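You operate a simulated robot arm through the tools that you are given. There is no shell and no other tool.

You are at the controls of a simulated two-armed robot. One attempt, no reset.

## Task
At the blue table, dye slide L5 pale blue, rinse it, blot it and stand it in the drying rack.
Fine: blot on the white pad; leave the lids as they lie and the other slides clean.

The check looks at the end state, three seconds after you hand in, the way a careful person would. Anything else that was tipped, shoved, dropped, spilled or broken makes it a failure. Lids that push on must go on centred and level and be pressed home; caps that screw on are set level and turned clockwise until they are tight.

## Robot
Two 6-joint arms with two-finger parallel grippers on one trunk that stands fixed in place. Base frame: the origin is at the foot of the trunk, x ahead of it, y to its left, z up; the work surface is at about z = 883. Lengths are in mm, angles in degrees, forces in N, time in s.
The left shoulder is at [50, 170, 1324], the right one opposite. Each reaches about 1092 mm from its shoulder. Payload 1.57 kg a hand.
The TCP of each hand is the grasp point between the finger pads, 30 mm short of the fingertips. In the tool frame z runs along the fingers and y along their closing line. The gripper opens to 80 mm. The fingers are 17 mm wide and 12 mm thick; the gripper's body (40 by 82 mm) begins 80 mm behind the TCP.
Orientation is told as [roll, pitch, yaw] about the base's x, y, z axes, in that order, counted from this pose: with the fingers straight down and closing along the base's y, the tool's x points along the base's -x, its y along +y and its z along -z.

## Interface
- The arms move only by the tool servo_tool. It takes "left_moves", "right_moves" or both (then of equal length, played together; a hand with none holds still); each is a list of rows, each a list of 3 entries, a list of its own where there are three numbers: the opening in per cent of the stroke, from 0 (shut) to 100 (fully open), then the shift along the tool's x, y, z in units of 300 mm (1.0 is 300 mm), then the turn, a rotation vector about the tool's x, y, z in units of 120 degrees (1.0 is 120 degrees). In form: [[grip, [x, y, z], [rx, ry, rz]], ...]. A call has 1 to 20 rows; each row is the pose to reach, as a shift and turn from the pose commanded when the call began, along the tool's axes at that moment. A call with a number of a shift or a turn outside -1 to 1 is refused whole. Each row takes 0.2 s and may step no farther than 50 mm and 8.6 degrees from the row before; otherwise, or with a gripper value out of range, the whole call is refused. Where a pose cannot be reached the arm comes as near as it can. A force on the tool above 40 N (or 10 N above the force at the start of the call, whichever is more), or a blocked arm, ends the call early, and 0.2 s more pass. The fingers move at their own pace (about 45 mm/s each) and stop on an object; they squeeze with about 41 N. The grip force told is the motor's: it shows also when the fingers shut on nothing. Time passes only in rows, and 0.2 s behind the last, so rows that repeat a pose let the fingers close. The reply holds the time, the measured pose of the TCP, the force on the tool along the base axes, the opening and the grip force, in the units named above and with some noise, with the torque about the TCP (base axes, N m) and any sound that the robot's microphone picked up, and new pictures: "views" is both (left out), scene, wrist or none (wrist: the cameras of the hands that moved).
- Cameras (640 x 400 px; columns grow to the right, rows downward): "scene" is now at [41.2, 11.7, 1898.5]; the picture's right is [0.16, -0.99, 0.00], its down [-0.69, -0.11, -0.71] and it looks along [0.70, 0.11, -0.70] (base axes); focal length 355 px, centre (320, 200). "left" rides on the left gripper at [72, 7, -122] in its tool frame; the picture's right is [-0.09, 1.00, 0.00], its down [-0.84, -0.08, -0.54] and it looks along [-0.54, -0.05, 0.84] (tool axes); focal length 238 px, centre (320, 200). "right" rides on the right gripper at [72, -7, -122] in its tool frame; the picture's right is [0.09, 1.00, 0.00], its down [-0.84, 0.08, -0.54] and it looks along [-0.54, 0.05, 0.84] (tool axes); focal length 238 px, centre (320, 200). There is no depth. A picture from a camera that has moved, and an enlarged one, comes with that camera's place and axes in the base frame and with its lens.
- slide_trunk(by): slides the trunk up (or, below 0, down) by that many mm; the arms and the scene camera ride with it, the base frame stays. It gives what a move gives, with no picture.
- turn_head(pan, tilt): turns the head with the scene camera to pan (to the left, within 86 degrees either way) and tilt (down, from -29 to 69), counted from straight ahead of the robot. It gives what a move gives, and a new picture of the scene camera.
- zoom(camera, box): a new picture of the part [left, top, right, bottom] of that camera's present view, enlarged. It takes no simulated time.
- sign_off(): hands the job in; it is judged then, once.

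Places have to be worked out from the pictures, the camera data and where the tool is seen. Open the grippers and draw the arms clear of the work before you hand the job in, unless the task says otherwise.

The tools are called as a command line: name --argument value ..., lists and objects as JSON in quotes. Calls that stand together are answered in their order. servo_tool: Moves the arms, as the interface text tells. Its arguments: {"type":"object","properties":{"left_moves":{"type":"array"},"right_moves":{"type":"array"},"views":{"type":"string","enum":["both","scene","wrist","none"]}},"required":[]} The other tools are called the same way: slide_trunk (by) moves the trunk up or down; turn_head (pan, tilt) turns the head that bears the scene camera; zoom (camera, box) takes an enlarged picture of a part of a camera's view; sign_off () hands the job in.

At the start:

```text
clock: 0.0
left_eef_pos: [631.6, 467.5, 1214.1]
left_orientation: [0.0, 0.0, 0.1]
left_contact_force: [0.7, -0.5, 0.2]
left_wrist_torque: [0.02, 0.0, 0.01]
left_width: 79.7
left_gripper_force: 0.0
right_eef_pos: [734.9, 6.5, 1213.8]
right_orientation: [0.0, 0.0, 0.0]
right_contact_force: [0.2, -0.7, 0.3]
right_wrist_torque: [0.0, -0.01, 0.0]
right_width: 80.0
right_gripper_force: 0.1
trunk travel left (down, up): [-939.0, 31.0]
head pan, tilt (commanded): [9.3, 44.7]
```

scene: 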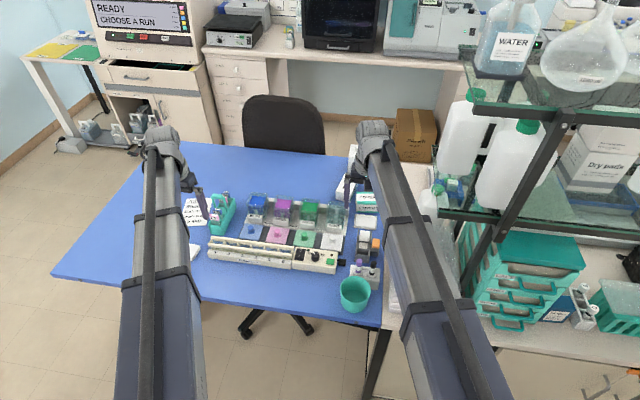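
right: 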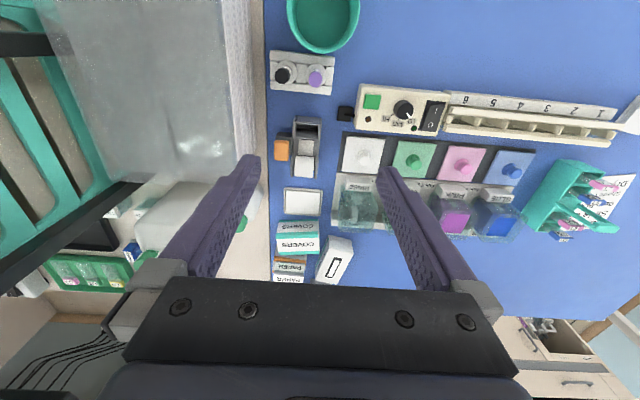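
left: 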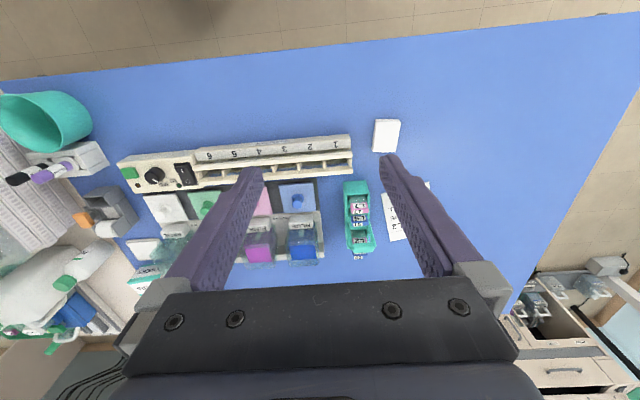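

I start by looking closely at the table from the scene camera and both wrist cameras before moving anything.

zoom --camera "scene" --box '[170, 170, 290, 270]'

zoom --camera "scene" --box '[230, 180, 390, 310]'

zoom --camera "left" --box '[310, 110, 450, 270]'

zoom --camera "left" --box '[110, 120, 370, 280]'

zoom --camera "right" --box '[250, 80, 640, 290]'

```text
4.00 times, centred on (230, 220) of scene
camera zoom: at [41.2, 11.7, 1898.5], right [0.16, -0.99, 0.0], down [-0.69, -0.11, -0.71], along [0.7, 0.11, -0.7], focal length 1418 px, centre (680, 120)
```

zoom: 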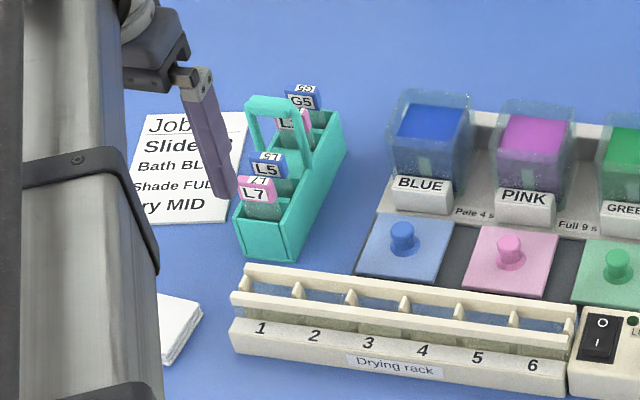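

```text
3.08 times, centred on (310, 245) of scene
camera zoom: at [41.2, 11.7, 1898.5], right [0.16, -0.99, 0.0], down [-0.69, -0.11, -0.71], along [0.7, 0.11, -0.7], focal length 1091 px, centre (351, 62)
```

zoom: 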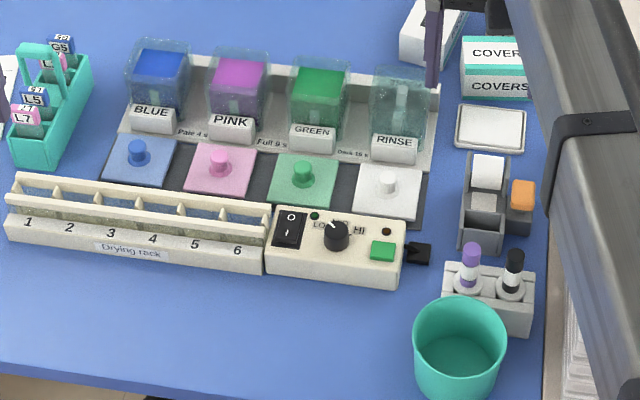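

```text
2.50 times, centred on (380, 190) of left
camera zoom: at [559.3, 473.5, 1337.5], right [0.09, 1.0, 0.0], down [0.84, -0.08, 0.54], along [0.54, -0.05, -0.84], focal length 596 px, centre (170, 225)
```

zoom: 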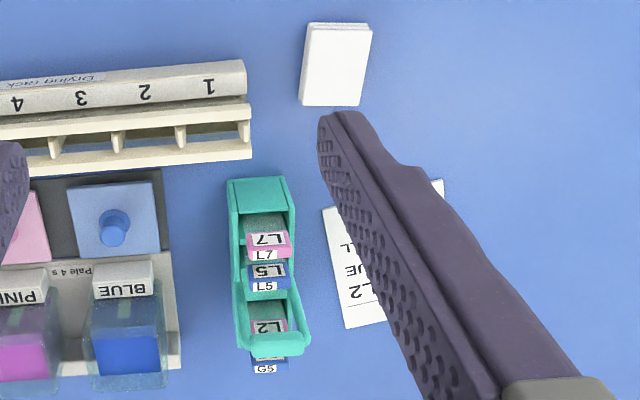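

```text
2.46 times, centred on (240, 200) of left
camera zoom: at [559.3, 473.5, 1337.5], right [0.09, 1.0, 0.0], down [0.84, -0.08, 0.54], along [0.54, -0.05, -0.84], focal length 587 px, centre (517, 200)
```

zoom: 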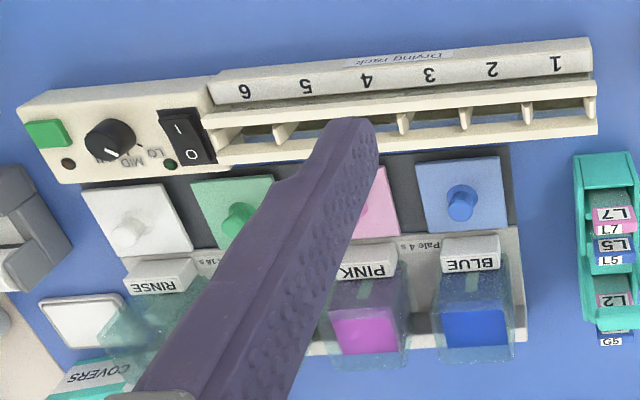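

```text
1.64 times, centred on (445, 185) of right
camera zoom: at [661.4, -0.7, 1336.7], right [-0.09, 1.0, 0.0], down [0.84, 0.08, 0.54], along [0.54, 0.05, -0.84], focal length 391 px, centre (115, 225)
```

zoom: 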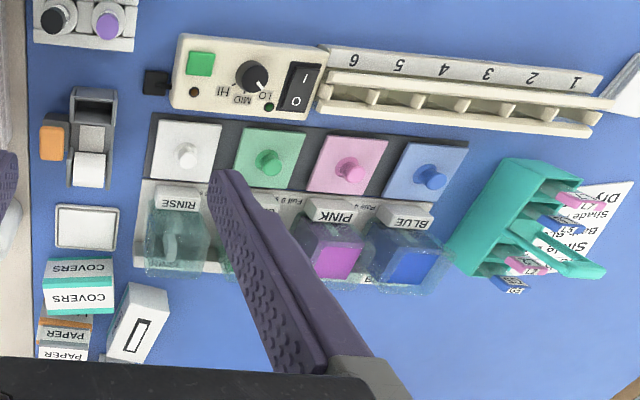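

The carrier with L7, L5, L2(?) and G5 sits at the left, and zooms appear to be true re-renders. I zoom further to read the card, the slide tags, the two white pads and the bath label.

zoom --camera "scene" --box '[205, 185, 245, 245]'

zoom --camera "left" --box '[335, 170, 385, 270]'

zoom --camera "right" --box '[510, 150, 640, 250]'

zoom --camera "scene" --box '[330, 170, 390, 270]'

zoom --camera "scene" --box '[245, 190, 350, 250]'

zoom --camera "scene" --box '[180, 190, 215, 270]'

```text
6.67 times, centred on (225, 215) of scene
camera zoom: at [41.2, 11.7, 1898.5], right [0.16, -0.99, 0.0], down [-0.69, -0.11, -0.71], along [0.7, 0.11, -0.7], focal length 2364 px, centre (953, 100)
```

zoom: 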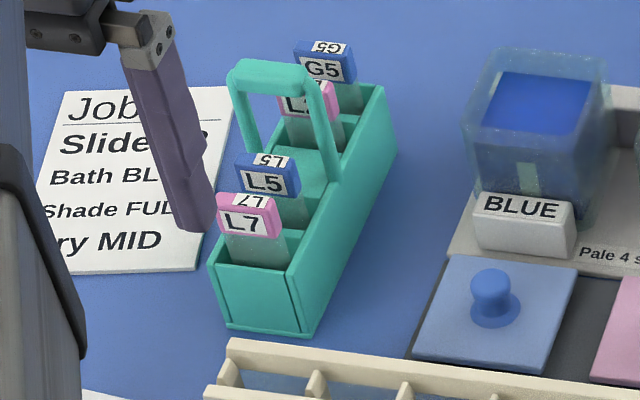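

```text
4.00 times, centred on (360, 220) of left
camera zoom: at [559.3, 473.5, 1337.5], right [0.09, 1.0, 0.0], down [0.84, -0.08, 0.54], along [0.54, -0.05, -0.84], focal length 953 px, centre (160, 120)
```

zoom: 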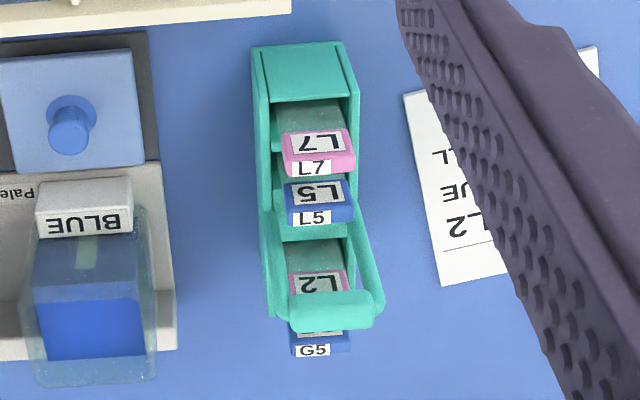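

```text
4.00 times, centred on (575, 200) of right
camera zoom: at [661.4, -0.7, 1336.7], right [-0.09, 1.0, 0.0], down [0.84, 0.08, 0.54], along [0.54, 0.05, -0.84], focal length 953 px, centre (-700, 200)
```

zoom: 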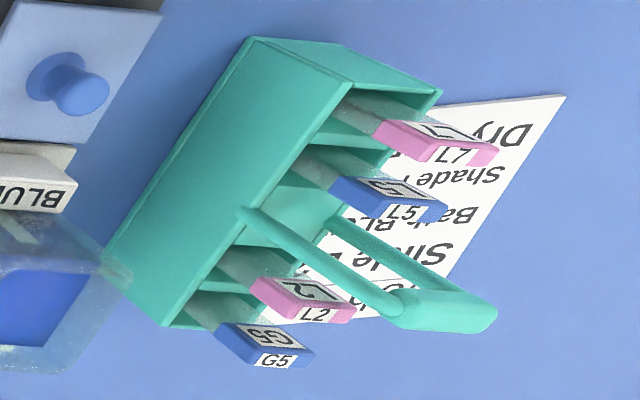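

```text
4.00 times, centred on (360, 220) of scene
camera zoom: at [41.2, 11.7, 1898.5], right [0.16, -0.99, 0.0], down [-0.69, -0.11, -0.71], along [0.7, 0.11, -0.7], focal length 1418 px, centre (160, 120)
```

zoom: 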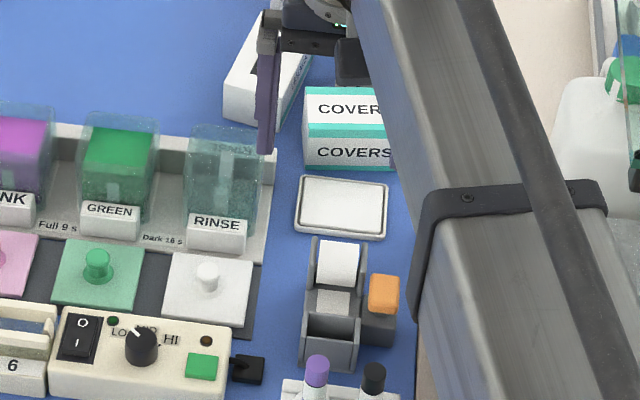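

```text
6.10 times, centred on (298, 220) of scene
camera zoom: at [41.2, 11.7, 1898.5], right [0.16, -0.99, 0.0], down [-0.69, -0.11, -0.71], along [0.7, 0.11, -0.7], focal length 2162 px, centre (457, 78)
```

zoom: 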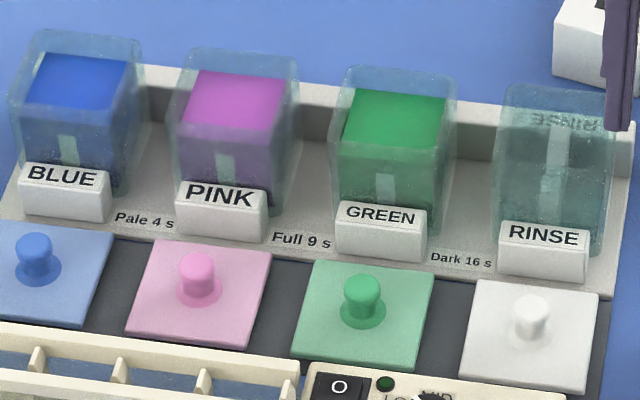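

```text
5.00 times, centred on (198, 230) of scene
camera zoom: at [41.2, 11.7, 1898.5], right [0.16, -0.99, 0.0], down [-0.69, -0.11, -0.71], along [0.7, 0.11, -0.7], focal length 1773 px, centre (932, 50)
```

zoom: 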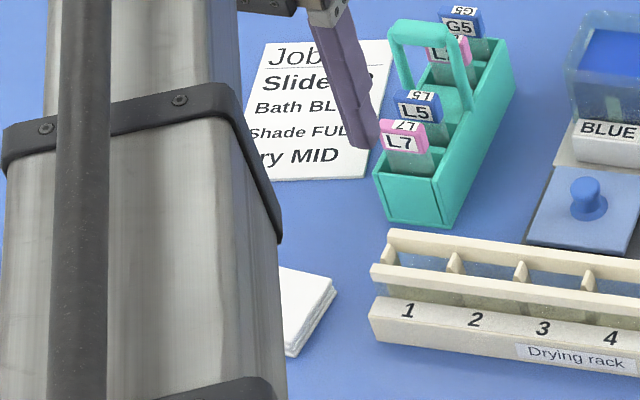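

The card looks like another job (L2, full shade), so I follow the task: L5, pale = 4 s by the bath strip. I look closely at the two white candidates for the pad, the rack and the carrier from the wrist cameras.

zoom --camera "left" --box '[360, 100, 420, 170]'

zoom --camera "right" --box '[265, 110, 345, 290]'

zoom --camera "right" --box '[335, 75, 480, 160]'

zoom --camera "right" --box '[420, 80, 640, 190]'

zoom --camera "left" --box '[240, 180, 330, 280]'

```text
5.71 times, centred on (390, 135) of left
camera zoom: at [559.3, 473.5, 1337.5], right [0.09, 1.0, 0.0], down [0.84, -0.08, 0.54], along [0.54, -0.05, -0.84], focal length 1362 px, centre (-80, 571)
```

zoom: 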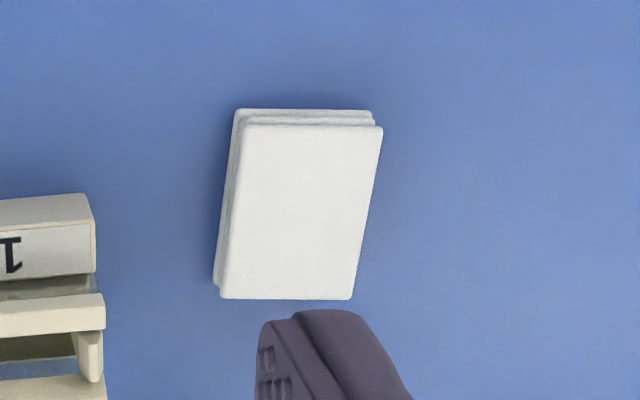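

```text
2.22 times, centred on (305, 200) of right
camera zoom: at [661.4, -0.7, 1336.7], right [-0.09, 1.0, 0.0], down [0.84, 0.08, 0.54], along [0.54, 0.05, -0.84], focal length 530 px, centre (353, 200)
```

zoom: 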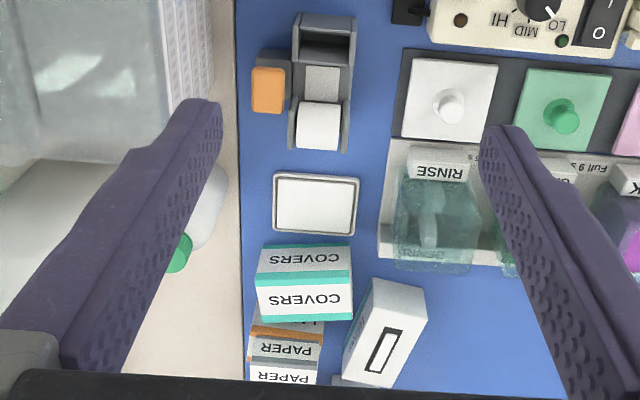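

```text
4.41 times, centred on (408, 118) of right
camera zoom: at [661.4, -0.7, 1336.7], right [-0.09, 1.0, 0.0], down [0.84, 0.08, 0.54], along [0.54, 0.05, -0.84], focal length 1052 px, centre (-66, 564)
```

zoom: 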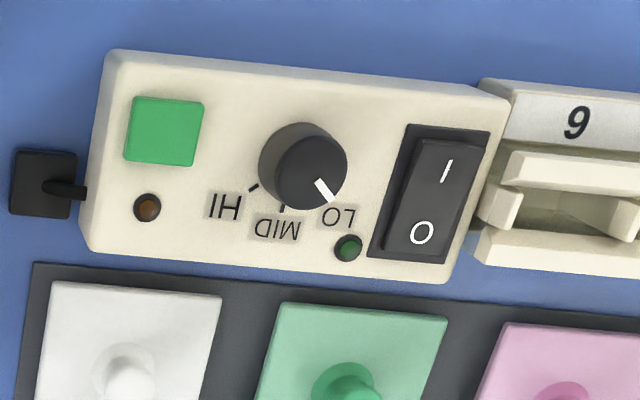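

```text
2.91 times, centred on (530, 135) of right
camera zoom: at [661.4, -0.7, 1336.7], right [-0.09, 1.0, 0.0], down [0.84, 0.08, 0.54], along [0.54, 0.05, -0.84], focal length 693 px, centre (-291, 389)
```

zoom: 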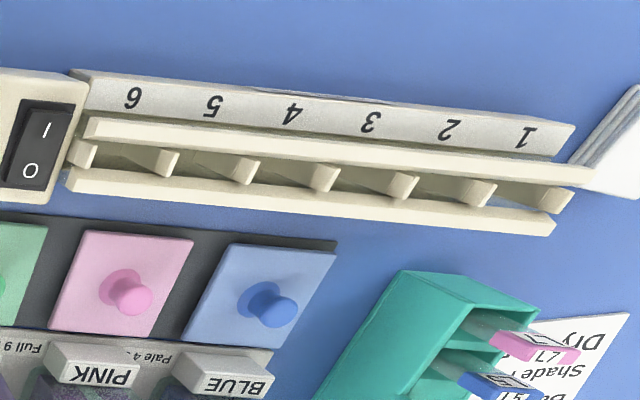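

```text
4.00 times, centred on (285, 230) of left
camera zoom: at [559.3, 473.5, 1337.5], right [0.09, 1.0, 0.0], down [0.84, -0.08, 0.54], along [0.54, -0.05, -0.84], focal length 953 px, centre (460, 80)
```

zoom: 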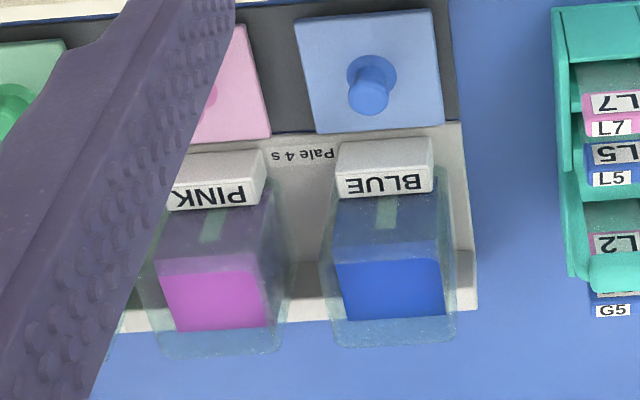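

The stacked white sheets beside the rack (about x 714, y 586) are the blotting pad; the framed item on the right is a tray by the covers. By triangulation L5's tag is near (852, 523, 965) and the carrier handle tops out at about z 1010 near x 886; I move the left hand closer for a better look, staying high.

servo_tool --left_moves '[[100, [-0.09, 0.047, 0.07], [0, 0, 0]], [100, [-0.18, 0.094, 0.14], [0, 0, 0]], [100, [-0.27, 0.14, 0.21], [0, 0, 0]], [100, [-0.36, 0.187, 0.28], [0, 0, 0]], [100, [-0.36, 0.187, 0.28], [0, 0, 0]]]' --views "both"

```text
clock: 1.2
left_eef_pos: [736.1, 522.1, 1215.2]
left_orientation: [0.0, 0.1, 0.0]
left_contact_force: [0.4, -0.5, -0.2]
left_wrist_torque: [0.0, 0.01, 0.03]
left_width: 79.8
left_gripper_force: 0.0
left hand out of reach, approached as far as the arm can: row 1, 2, 3, 4, 5
right_eef_pos: [734.1, 5.4, 1214.0]
right_orientation: [0.0, -0.1, 0.0]
right_contact_force: [-0.2, 0.0, 0.1]
right_wrist_torque: [0.03, -0.04, 0.01]
right_width: 80.0
right_gripper_force: 0.1
trunk travel left (down, up): [-939.0, 31.0]
head pan, tilt (commanded): [9.3, 44.7]
camera scene: at [40.5, 11.3, 1898.6], right [0.16, -0.99, 0.0], down [-0.69, -0.11, -0.71], along [0.7, 0.11, -0.7], focal length 355 px, centre (320, 200)
camera left: at [663.2, 528.2, 1337.9], right [0.09, 1.0, 0.0], down [0.84, -0.08, 0.54], along [0.54, -0.05, -0.84], focal length 238 px, centre (320, 200)
```

scene: 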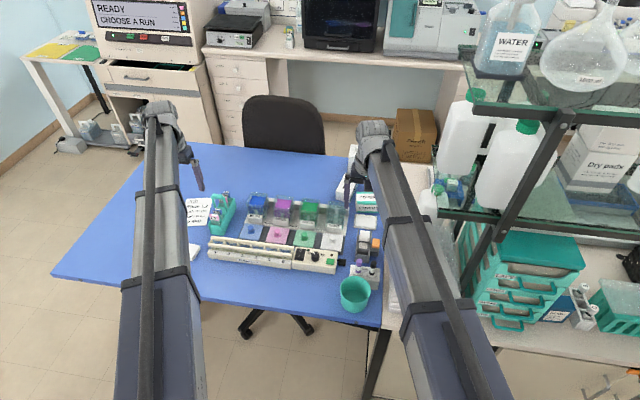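
left: 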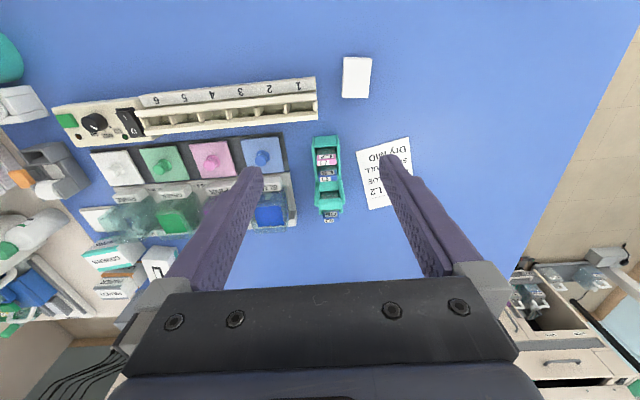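

The arm moved in x and y but stayed at z 1215, so it cannot go lower with the trunk at this height. I first check the right arm's surroundings by looking from the right camera for anything tall under it before lowering the trunk.

zoom --camera "right" --box '[0, 0, 400, 250]'

turn_head --pan -15 --tilt 55

```text
1.60 times, centred on (200, 125) of right
camera zoom: at [660.9, -0.9, 1337.0], right [-0.09, 1.0, 0.0], down [0.84, 0.08, 0.54], along [0.54, 0.05, -0.84], focal length 381 px, centre (512, 320)
```

zoom: 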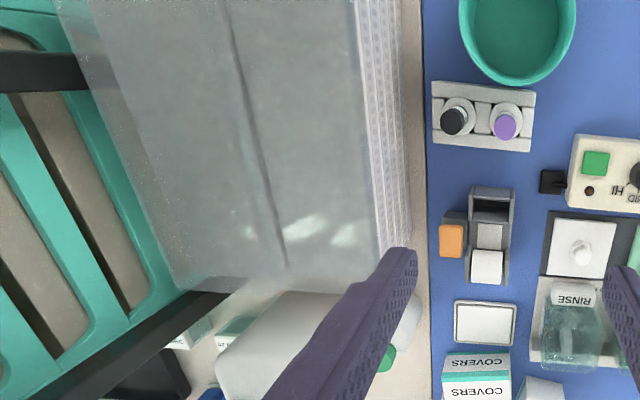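

```text
clock: 2.1
left_eef_pos: [736.9, 523.3, 1215.2]
left_orientation: [0.0, 0.0, -0.1]
left_contact_force: [0.5, -0.9, -0.5]
left_wrist_torque: [0.03, 0.04, -0.03]
left_width: 79.9
left_gripper_force: 0.0
right_eef_pos: [733.8, 6.3, 1214.2]
right_orientation: [0.0, 0.0, 0.0]
right_contact_force: [0.0, 0.4, 0.7]
right_wrist_torque: [-0.01, 0.02, 0.0]
right_width: 79.7
right_gripper_force: 0.1
trunk travel left (down, up): [-939.0, 31.0]
head pan, tilt (commanded): [-15.0, 55.0]
camera scene: at [30.3, -20.2, 1884.7], right [-0.26, -0.97, 0.0], down [-0.79, 0.21, -0.57], along [0.55, -0.15, -0.82], focal length 355 px, centre (320, 200)
```

scene: 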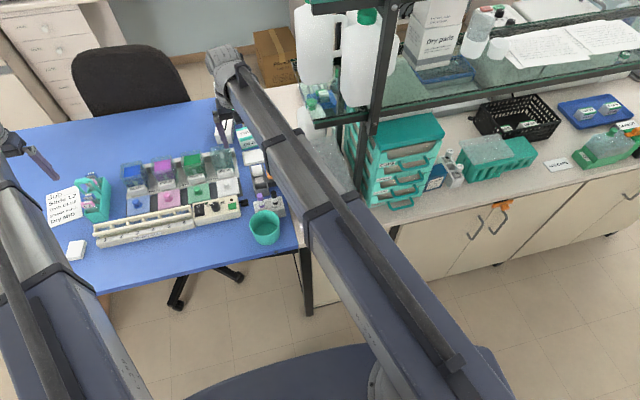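

The card reads L2 / BLUE / FULL / MID, so it is a different job and I leave it alone. A tall tip box stands under the right arm's side, so I raise and draw back the right hand before lowering the trunk.

servo_tool --right_moves '[[100, [0.047, -0.037, -0.115], [0, 0, 0]], [100, [0.094, -0.073, -0.23], [0, 0, 0]], [100, [0.141, -0.11, -0.345], [0, 0, 0]], [100, [0.188, -0.147, -0.46], [0, 0, 0]], [100, [0.235, -0.183, -0.575], [0, 0, 0]], [100, [0.283, -0.22, -0.687], [0, 0, 0]], [100, [0.283, -0.22, -0.687], [0, 0, 0]]]' --views "scene"

turn_head --pan 9.3 --tilt 44.7

```text
clock: 3.7
left_eef_pos: [737.8, 522.3, 1214.1]
left_orientation: [0.0, 0.0, 0.0]
left_contact_force: [0.3, -0.4, -0.3]
left_wrist_torque: [0.03, 0.01, 0.01]
left_width: 80.0
left_gripper_force: 0.0
right_eef_pos: [652.0, -56.0, 1213.7]
right_orientation: [0.1, 0.0, 0.0]
right_contact_force: [0.1, -0.7, -0.1]
right_wrist_torque: [0.0, 0.03, 0.03]
right_width: 79.9
right_gripper_force: 0.1
right hand out of reach, approached as far as the arm can: row 1, 2, 3, 4, 5, 6, 7
trunk travel left (down, up): [-939.0, 31.0]
head pan, tilt (commanded): [-15.0, 55.0]
camera scene: at [30.8, -19.8, 1884.7], right [-0.26, -0.97, 0.0], down [-0.79, 0.21, -0.57], along [0.55, -0.15, -0.82], focal length 355 px, centre (320, 200)
```

scene: 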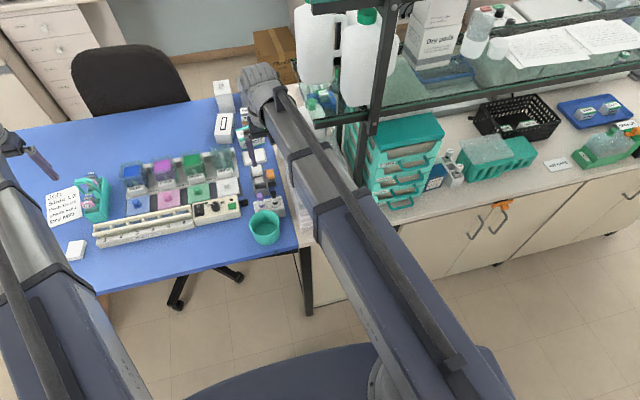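

```text
clock: 4.6
left_eef_pos: [737.2, 522.5, 1213.9]
left_orientation: [0.0, -0.1, 0.0]
left_contact_force: [0.0, -0.8, 0.8]
left_wrist_torque: [0.03, 0.02, -0.01]
left_width: 79.9
left_gripper_force: 0.1
right_eef_pos: [651.7, -56.9, 1214.4]
right_orientation: [-0.1, 0.0, 0.0]
right_contact_force: [-0.3, 0.8, 0.1]
right_wrist_torque: [0.0, 0.02, 0.0]
right_width: 80.0
right_gripper_force: 0.1
trunk travel left (down, up): [-939.0, 31.0]
head pan, tilt (commanded): [9.3, 44.7]
camera scene: at [41.2, 11.6, 1898.5], right [0.16, -0.99, 0.0], down [-0.69, -0.11, -0.71], along [0.7, 0.11, -0.7], focal length 355 px, centre (320, 200)
```

scene: 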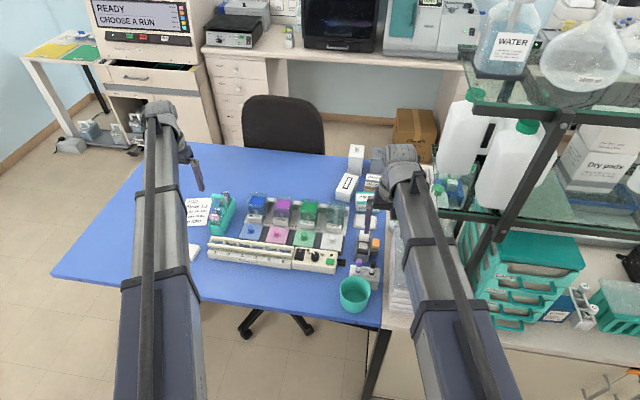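

Both hands hold z 1214 whatever z shift is asked, while x and y follow, so height here comes from the trunk. Before lowering the trunk I draw the right hand back in front of the table edge (x about 550), clear of the cup and the tip box.

servo_tool --right_moves '[[100, [0.12, -0.035, 0], [0, 0, 0]], [100, [0.25, -0.07, 0], [0, 0, 0]], [100, [0.37, -0.105, 0], [0, 0, 0]], [100, [0.5, -0.14, 0], [0, 0, 0]], [100, [0.62, -0.175, 0], [0, 0, 0]], [100, [0.74, -0.21, 0], [0, 0, 0]], [100, [0.74, -0.21, 0], [0, 0, 0]]]' --views "both"

```text
clock: 6.2
left_eef_pos: [736.7, 521.9, 1213.5]
left_orientation: [0.0, 0.1, 0.1]
left_contact_force: [0.3, -0.2, -0.4]
left_wrist_torque: [-0.02, -0.01, 0.0]
left_width: 80.2
left_gripper_force: 0.2
right_eef_pos: [453.8, -114.0, 1214.0]
right_orientation: [0.0, 0.1, 0.0]
right_contact_force: [0.2, -0.5, 0.0]
right_wrist_torque: [0.01, -0.02, -0.01]
right_width: 80.0
right_gripper_force: 0.1
right hand out of reach, approached as far as the arm can: row 6, 7
trunk travel left (down, up): [-939.0, 31.0]
head pan, tilt (commanded): [9.3, 44.7]
camera scene: at [41.1, 11.7, 1898.6], right [0.16, -0.99, 0.0], down [-0.69, -0.11, -0.71], along [0.7, 0.11, -0.7], focal length 355 px, centre (320, 200)
camera right: at [381.0, -121.3, 1336.9], right [-0.09, 1.0, 0.0], down [0.84, 0.08, 0.54], along [0.54, 0.05, -0.84], focal length 238 px, centre (320, 200)
```

scene: 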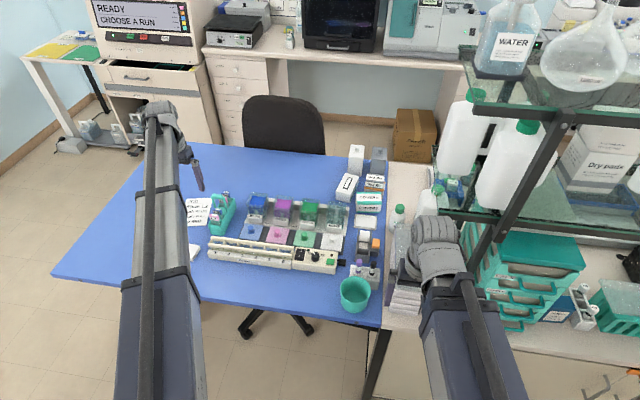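
right: 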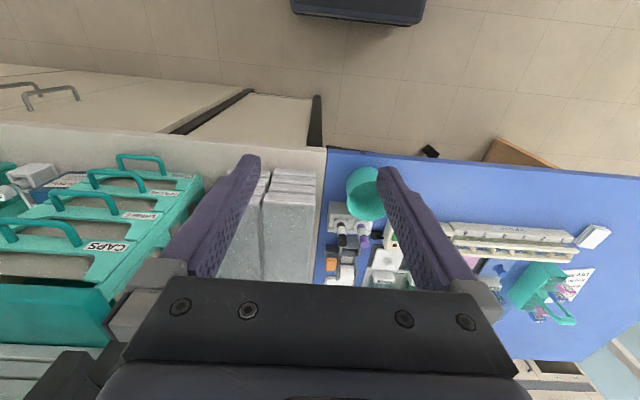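

The right hand is parked in front of the table. Now I lower the trunk by 120 mm to see how the arms follow and how long it takes; left fingertips will be at about z 1065, well above everything.

slide_trunk --by -120

```text
clock: 7.7
left_eef_pos: [735.8, 521.4, 1093.9]
left_orientation: [0.0, -0.1, 0.1]
left_contact_force: [-0.2, -0.3, 0.1]
left_wrist_torque: [0.0, -0.02, -0.02]
left_width: 80.0
left_gripper_force: 0.2
right_eef_pos: [454.1, -115.0, 1094.3]
right_orientation: [0.0, 0.1, 0.0]
right_contact_force: [0.0, -0.3, 0.0]
right_wrist_torque: [-0.04, 0.0, 0.04]
right_width: 80.0
right_gripper_force: 0.0
trunk travel left (down, up): [-819.0, 151.0]
head pan, tilt (commanded): [9.3, 44.7]
```

The hands came down exactly 120 mm in 1.5 s. I now look at the carrier, rack and pad from the left wrist camera and scene camera.

zoom --camera "left" --box '[0, 0, 640, 400]'

zoom --camera "left" --box '[280, 130, 400, 260]'

zoom --camera "scene" --box '[180, 120, 400, 280]'

zoom --camera "scene" --box '[190, 140, 240, 220]'

```text
1.00 times, centred on (320, 200) of left (not enlarged: the box is as wide or as high as the picture)
camera zoom: at [663.4, 528.4, 1217.7], right [0.09, 1.0, 0.0], down [0.84, -0.08, 0.54], along [0.54, -0.05, -0.84], focal length 238 px, centre (320, 200)
```

zoom: 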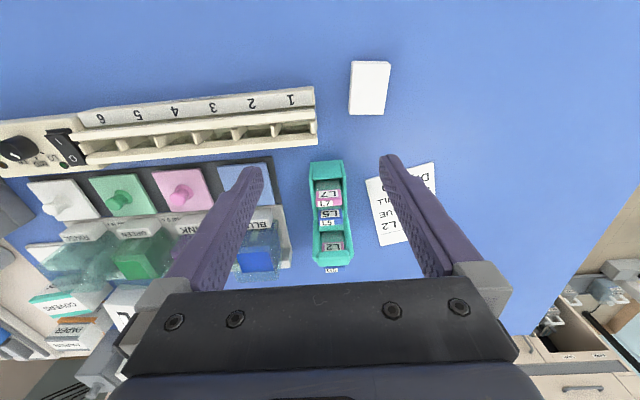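

```text
3.08 times, centred on (340, 195) of left
camera zoom: at [663.4, 528.4, 1217.7], right [0.09, 1.0, 0.0], down [0.84, -0.08, 0.54], along [0.54, -0.05, -0.84], focal length 733 px, centre (258, 215)
```

zoom: 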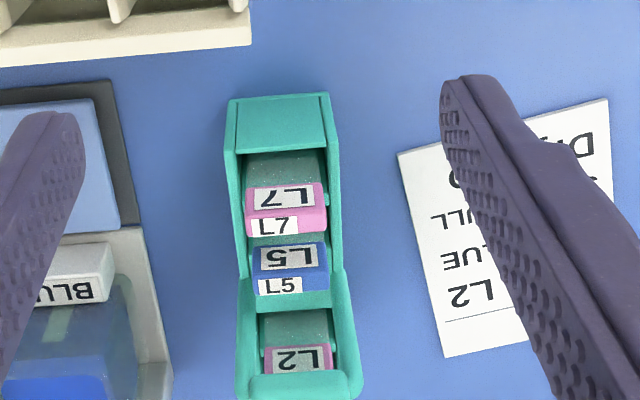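

```text
2.50 times, centred on (290, 200) of scene
camera zoom: at [41.0, 11.6, 1778.6], right [0.16, -0.99, 0.0], down [-0.69, -0.11, -0.71], along [0.7, 0.11, -0.7], focal length 886 px, centre (395, 200)
```

zoom: 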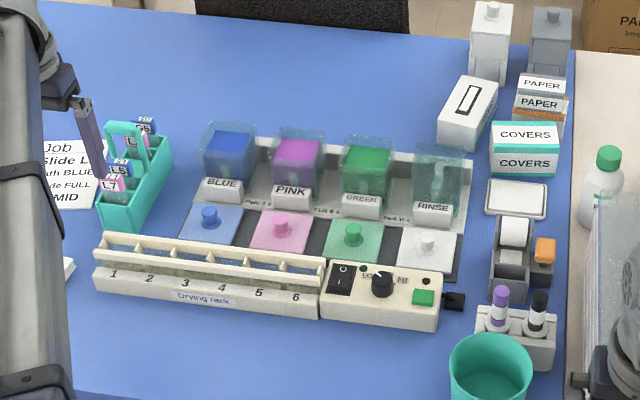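

```text
5.00 times, centred on (215, 180) of scene
camera zoom: at [41.0, 11.6, 1778.6], right [0.16, -0.99, 0.0], down [-0.69, -0.11, -0.71], along [0.7, 0.11, -0.7], focal length 1773 px, centre (845, 300)
```

zoom: 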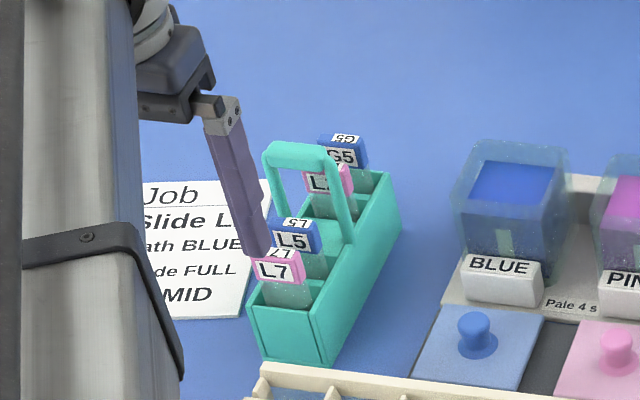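

The tag of L5 measures about 33 x 12 x 20 mm with its top near z 972, centre about (856, 524), the carrier wall top is at z 939 and its handle at x 883. I move the left hand over the tag at this height with the fingers at about 70 per cent, then check alignment.

servo_tool --left_moves '[[70, [-0.13, 0.0, 0], [0, 0, 0]], [70, [-0.26, 0.003, 0], [0, 0, 0]], [70, [-0.39, 0.007, 0], [0, 0, 0]], [70, [-0.395, 0.007, 0], [0, 0, 0]], [70, [-0.395, 0.007, 0], [0, 0, 0]]]' --views "both"

zoom --camera "left" --box '[260, 80, 380, 180]'

zoom --camera "scene" --box '[170, 100, 270, 220]'

```text
clock: 8.9
left_eef_pos: [848.1, 521.3, 1093.8]
left_orientation: [0.2, 0.0, 0.1]
left_contact_force: [0.4, 0.3, 0.0]
left_wrist_torque: [-0.01, 0.0, -0.01]
left_width: 55.8
left_gripper_force: 0.0
left hand out of reach, approached as far as the arm can: row 3, 4, 5
right_eef_pos: [453.5, -114.7, 1092.9]
right_orientation: [0.0, 0.1, -0.1]
right_contact_force: [0.2, 0.1, -0.4]
right_wrist_torque: [-0.04, 0.0, 0.01]
right_width: 80.0
right_gripper_force: 0.0
trunk travel left (down, up): [-819.0, 151.0]
head pan, tilt (commanded): [9.3, 44.7]
camera scene: at [41.7, 11.7, 1778.5], right [0.16, -0.99, 0.0], down [-0.69, -0.11, -0.71], along [0.7, 0.11, -0.7], focal length 355 px, centre (320, 200)
camera left: at [775.8, 527.3, 1217.2], right [0.09, 1.0, 0.0], down [0.84, -0.08, 0.54], along [0.54, -0.05, -0.84], focal length 238 px, centre (320, 200)
```

scene: 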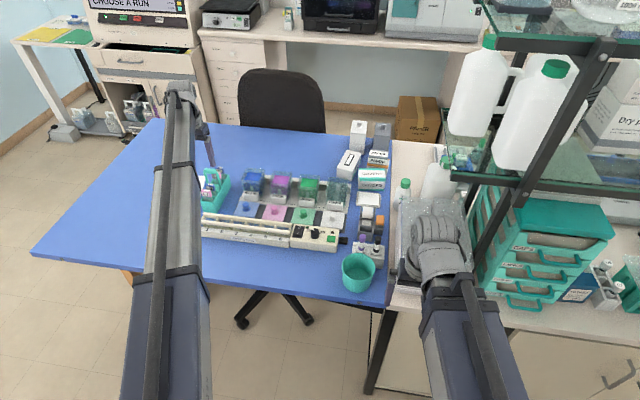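
left: 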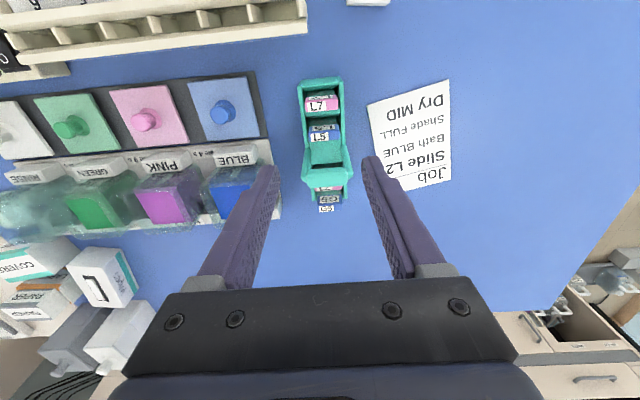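

```text
4.00 times, centred on (320, 130) of left
camera zoom: at [775.8, 527.3, 1217.2], right [0.09, 1.0, 0.0], down [0.84, -0.08, 0.54], along [0.54, -0.05, -0.84], focal length 953 px, centre (320, 480)
```

zoom: 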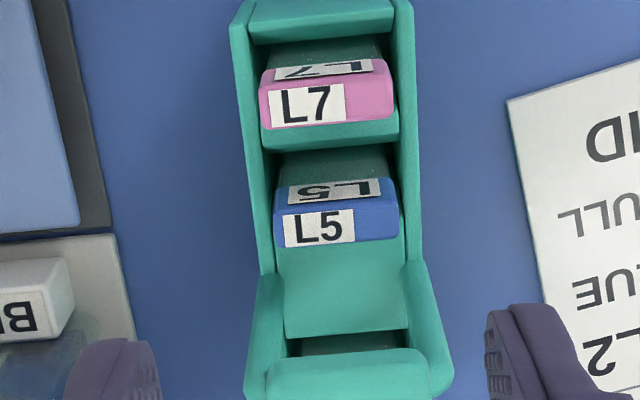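

```text
3.33 times, centred on (220, 160) of scene
camera zoom: at [41.7, 11.7, 1778.5], right [0.16, -0.99, 0.0], down [-0.69, -0.11, -0.71], along [0.7, 0.11, -0.7], focal length 1182 px, centre (653, 333)
```

zoom: 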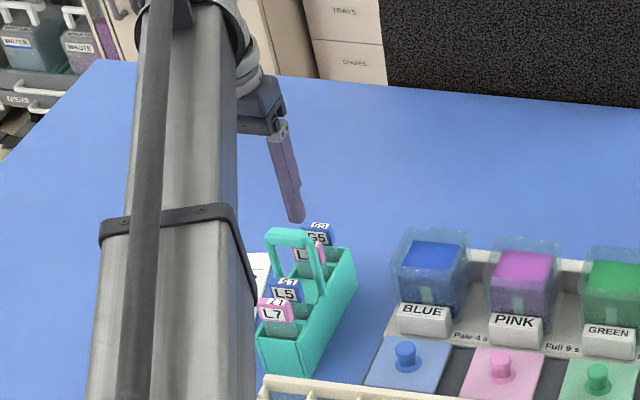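

Reach ends at about 872 mm radius with the fingers vertical (the wrist carries the hand a further ~220 mm), so farther spots need the hand pitched forward. I zoom on the baths and rack to fix their positions before choosing the tilt.

zoom --camera "left" --box '[120, 120, 290, 240]'

zoom --camera "scene" --box '[235, 150, 295, 220]'

zoom --camera "scene" --box '[295, 160, 365, 230]'

zoom --camera "scene" --box '[195, 200, 345, 270]'

```text
3.33 times, centred on (205, 180) of left
camera zoom: at [775.8, 527.3, 1217.2], right [0.09, 1.0, 0.0], down [0.84, -0.08, 0.54], along [0.54, -0.05, -0.84], focal length 794 px, centre (703, 267)
```

zoom: 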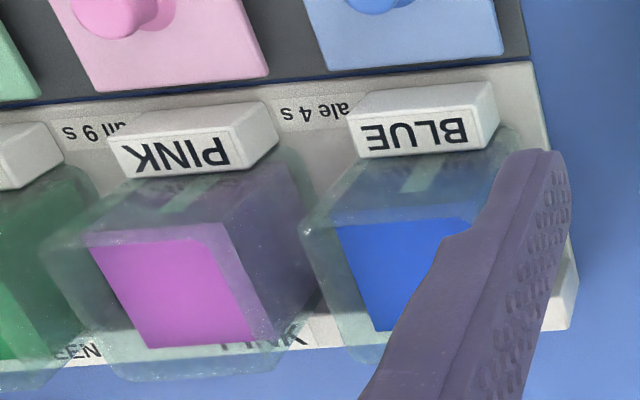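

```text
5.71 times, centred on (265, 185) of scene
camera zoom: at [41.7, 11.7, 1778.5], right [0.16, -0.99, 0.0], down [-0.69, -0.11, -0.71], along [0.7, 0.11, -0.7], focal length 2026 px, centre (634, 286)
```

zoom: 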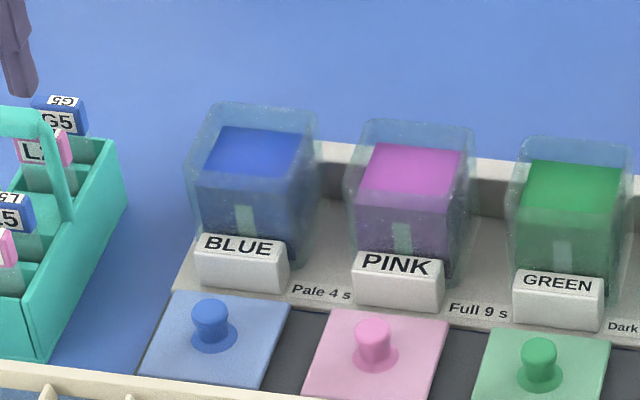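

```text
5.71 times, centred on (330, 195) of scene
camera zoom: at [41.7, 11.7, 1778.5], right [0.16, -0.99, 0.0], down [-0.69, -0.11, -0.71], along [0.7, 0.11, -0.7], focal length 2026 px, centre (263, 229)
```

zoom: 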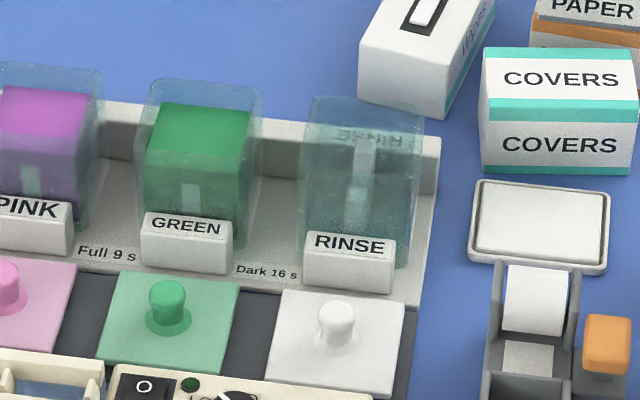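

```text
4.27 times, centred on (270, 235) of scene
camera zoom: at [41.7, 11.7, 1778.5], right [0.16, -0.99, 0.0], down [-0.69, -0.11, -0.71], along [0.7, 0.11, -0.7], focal length 1513 px, centre (533, 51)
```

zoom: 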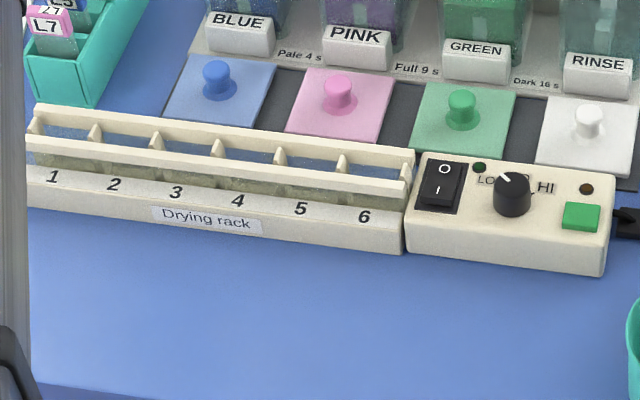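

The blue bath's liquid surface is about (936, 396) at z ~957 with the rim near z 970; rinse is near (934, 98). I pitch the left hand forward 13° (the grip is on the tag's side edges, so the slide itself stays upright) and shift 4 mm in y to centre on L5.

servo_tool --left_moves '[[70, [-0.003, 0.007, 0], [0, -0.055, 0]], [70, [-0.005, 0.0143, 0], [0, -0.1083, 0]], [70, [-0.005, 0.0143, 0], [0, -0.1083, 0]], [70, [-0.005, 0.0143, 0], [0, -0.1083, 0]]]' --views "both"

zoom --camera "left" --box '[250, 80, 390, 190]'

```text
clock: 9.9
left_eef_pos: [848.9, 525.6, 1100.3]
left_orientation: [-0.1, -13.1, 0.0]
left_contact_force: [0.2, 0.5, -0.1]
left_wrist_torque: [0.03, 0.02, -0.03]
left_width: 56.0
left_gripper_force: 0.0
left hand out of reach, approached as far as the arm can: row 2, 3, 4
right_eef_pos: [454.1, -115.4, 1093.4]
right_orientation: [0.0, 0.1, 0.0]
right_contact_force: [-0.5, -0.4, -0.3]
right_wrist_torque: [-0.01, -0.01, 0.01]
right_width: 79.8
right_gripper_force: 0.0
trunk travel left (down, up): [-819.0, 151.0]
head pan, tilt (commanded): [9.3, 44.7]
camera scene: at [40.9, 11.7, 1778.6], right [0.16, -0.99, 0.0], down [-0.69, -0.11, -0.71], along [0.7, 0.11, -0.7], focal length 355 px, centre (320, 200)
camera left: at [751.1, 531.7, 1203.9], right [0.09, 1.0, 0.02], down [0.69, -0.08, 0.72], along [0.72, -0.05, -0.7], focal length 238 px, centre (320, 200)
```

scene: 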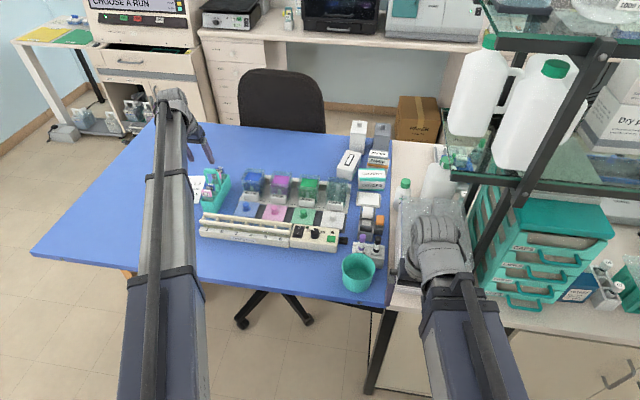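
left: 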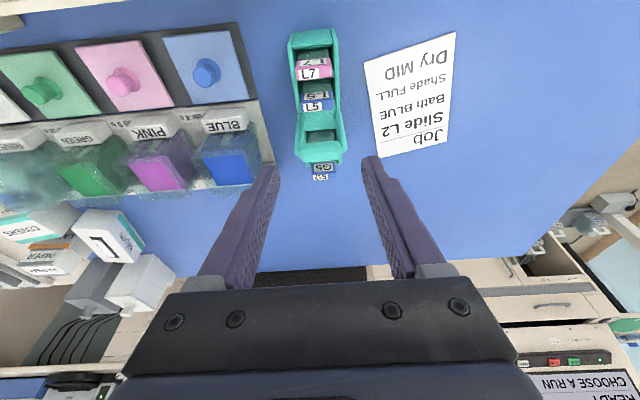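

```text
3.64 times, centred on (320, 135) of left
camera zoom: at [751.1, 531.7, 1203.9], right [0.09, 1.0, 0.02], down [0.69, -0.08, 0.72], along [0.72, -0.05, -0.7], focal length 867 px, centre (320, 436)
```

zoom: 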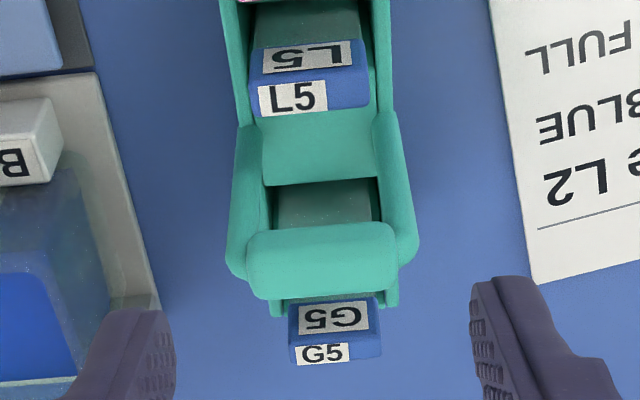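

The pitch works and L5 is within about 0.6 mm in y of the finger centre line. I lower the trunk 88 mm so the tips are just above the tag tops, then recheck.

slide_trunk --by -88

zoom --camera "left" --box '[240, 90, 400, 190]'

zoom --camera "scene" --box '[170, 80, 260, 180]'

```text
clock: 11.1
left_eef_pos: [849.1, 526.1, 1012.9]
left_orientation: [0.1, -13.0, 0.1]
left_contact_force: [0.0, -1.3, -0.4]
left_wrist_torque: [0.0, 0.02, 0.03]
left_width: 55.6
left_gripper_force: 0.1
right_eef_pos: [454.5, -114.2, 1005.0]
right_orientation: [-0.1, 0.1, 0.1]
right_contact_force: [0.3, -0.7, -0.3]
right_wrist_torque: [0.01, -0.03, 0.01]
right_width: 80.1
right_gripper_force: 0.0
trunk travel left (down, up): [-731.0, 239.0]
head pan, tilt (commanded): [9.3, 44.7]
```

```text
4.00 times, centred on (320, 140) of left
camera zoom: at [751.0, 531.5, 1116.0], right [0.09, 1.0, 0.02], down [0.69, -0.08, 0.72], along [0.71, -0.05, -0.7], focal length 953 px, centre (320, 440)
```

zoom: 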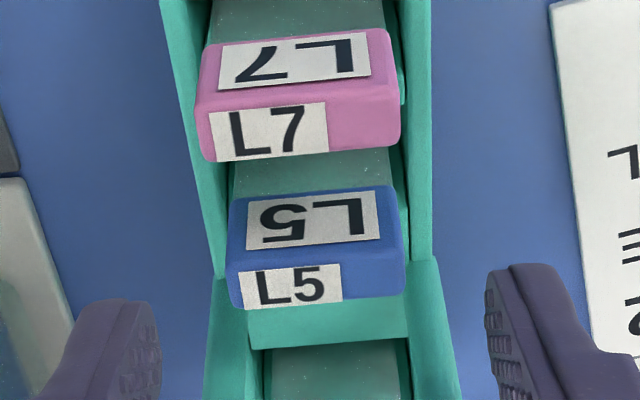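

```text
4.00 times, centred on (215, 130) of scene
camera zoom: at [41.0, 11.6, 1690.6], right [0.16, -0.99, 0.0], down [-0.69, -0.11, -0.71], along [0.7, 0.11, -0.7], focal length 1418 px, centre (740, 480)
```

zoom: 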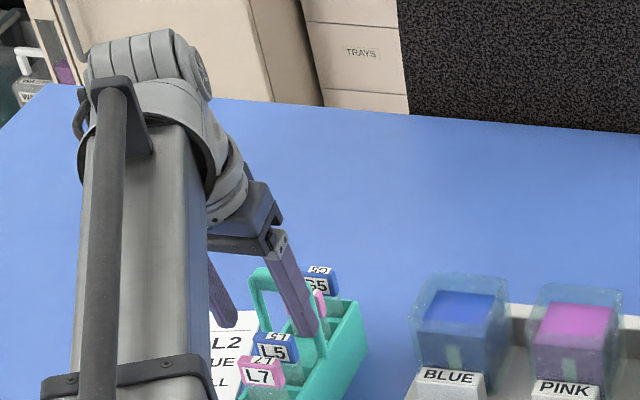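

L5's tag centre is at about (854.4, 524.4), z 954–974, and the fingers are centred on it. I lower 25 mm so the pads cover most of the tag while the tips stay above the carrier walls.

slide_trunk --by -25

zoom --camera "left" --box '[240, 90, 400, 190]'

zoom --camera "scene" --box '[180, 120, 250, 190]'

```text
clock: 11.8
left_eef_pos: [849.3, 525.8, 988.2]
left_orientation: [0.0, -13.0, 0.0]
left_contact_force: [0.1, -0.6, 0.4]
left_wrist_torque: [0.02, 0.01, 0.03]
left_width: 56.2
left_gripper_force: 0.1
right_eef_pos: [452.7, -114.6, 981.8]
right_orientation: [0.0, 0.1, 0.0]
right_contact_force: [0.4, 0.3, -0.5]
right_wrist_torque: [0.02, -0.02, -0.02]
right_width: 80.1
right_gripper_force: 0.0
trunk travel left (down, up): [-706.0, 264.0]
head pan, tilt (commanded): [9.3, 44.7]
```

```text
4.00 times, centred on (320, 140) of left
camera zoom: at [751.0, 531.5, 1091.0], right [0.09, 1.0, 0.02], down [0.69, -0.08, 0.72], along [0.71, -0.05, -0.7], focal length 953 px, centre (320, 440)
```

zoom: 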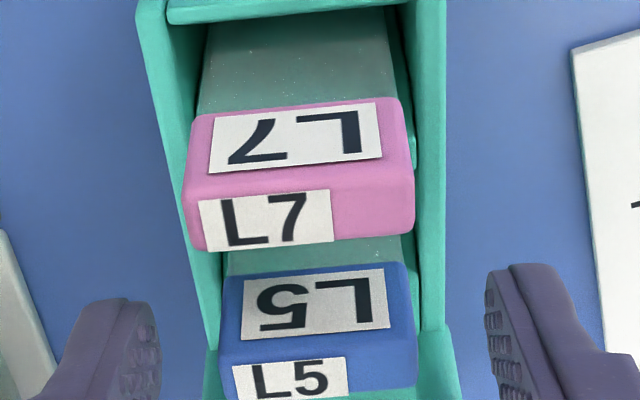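

```text
5.71 times, centred on (215, 155) of scene
camera zoom: at [40.9, 11.6, 1665.6], right [0.16, -0.99, 0.0], down [-0.69, -0.11, -0.71], along [0.7, 0.11, -0.7], focal length 2026 px, centre (920, 457)
```

zoom: 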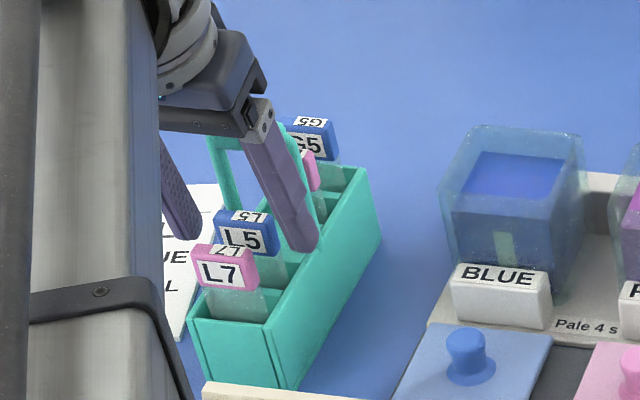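

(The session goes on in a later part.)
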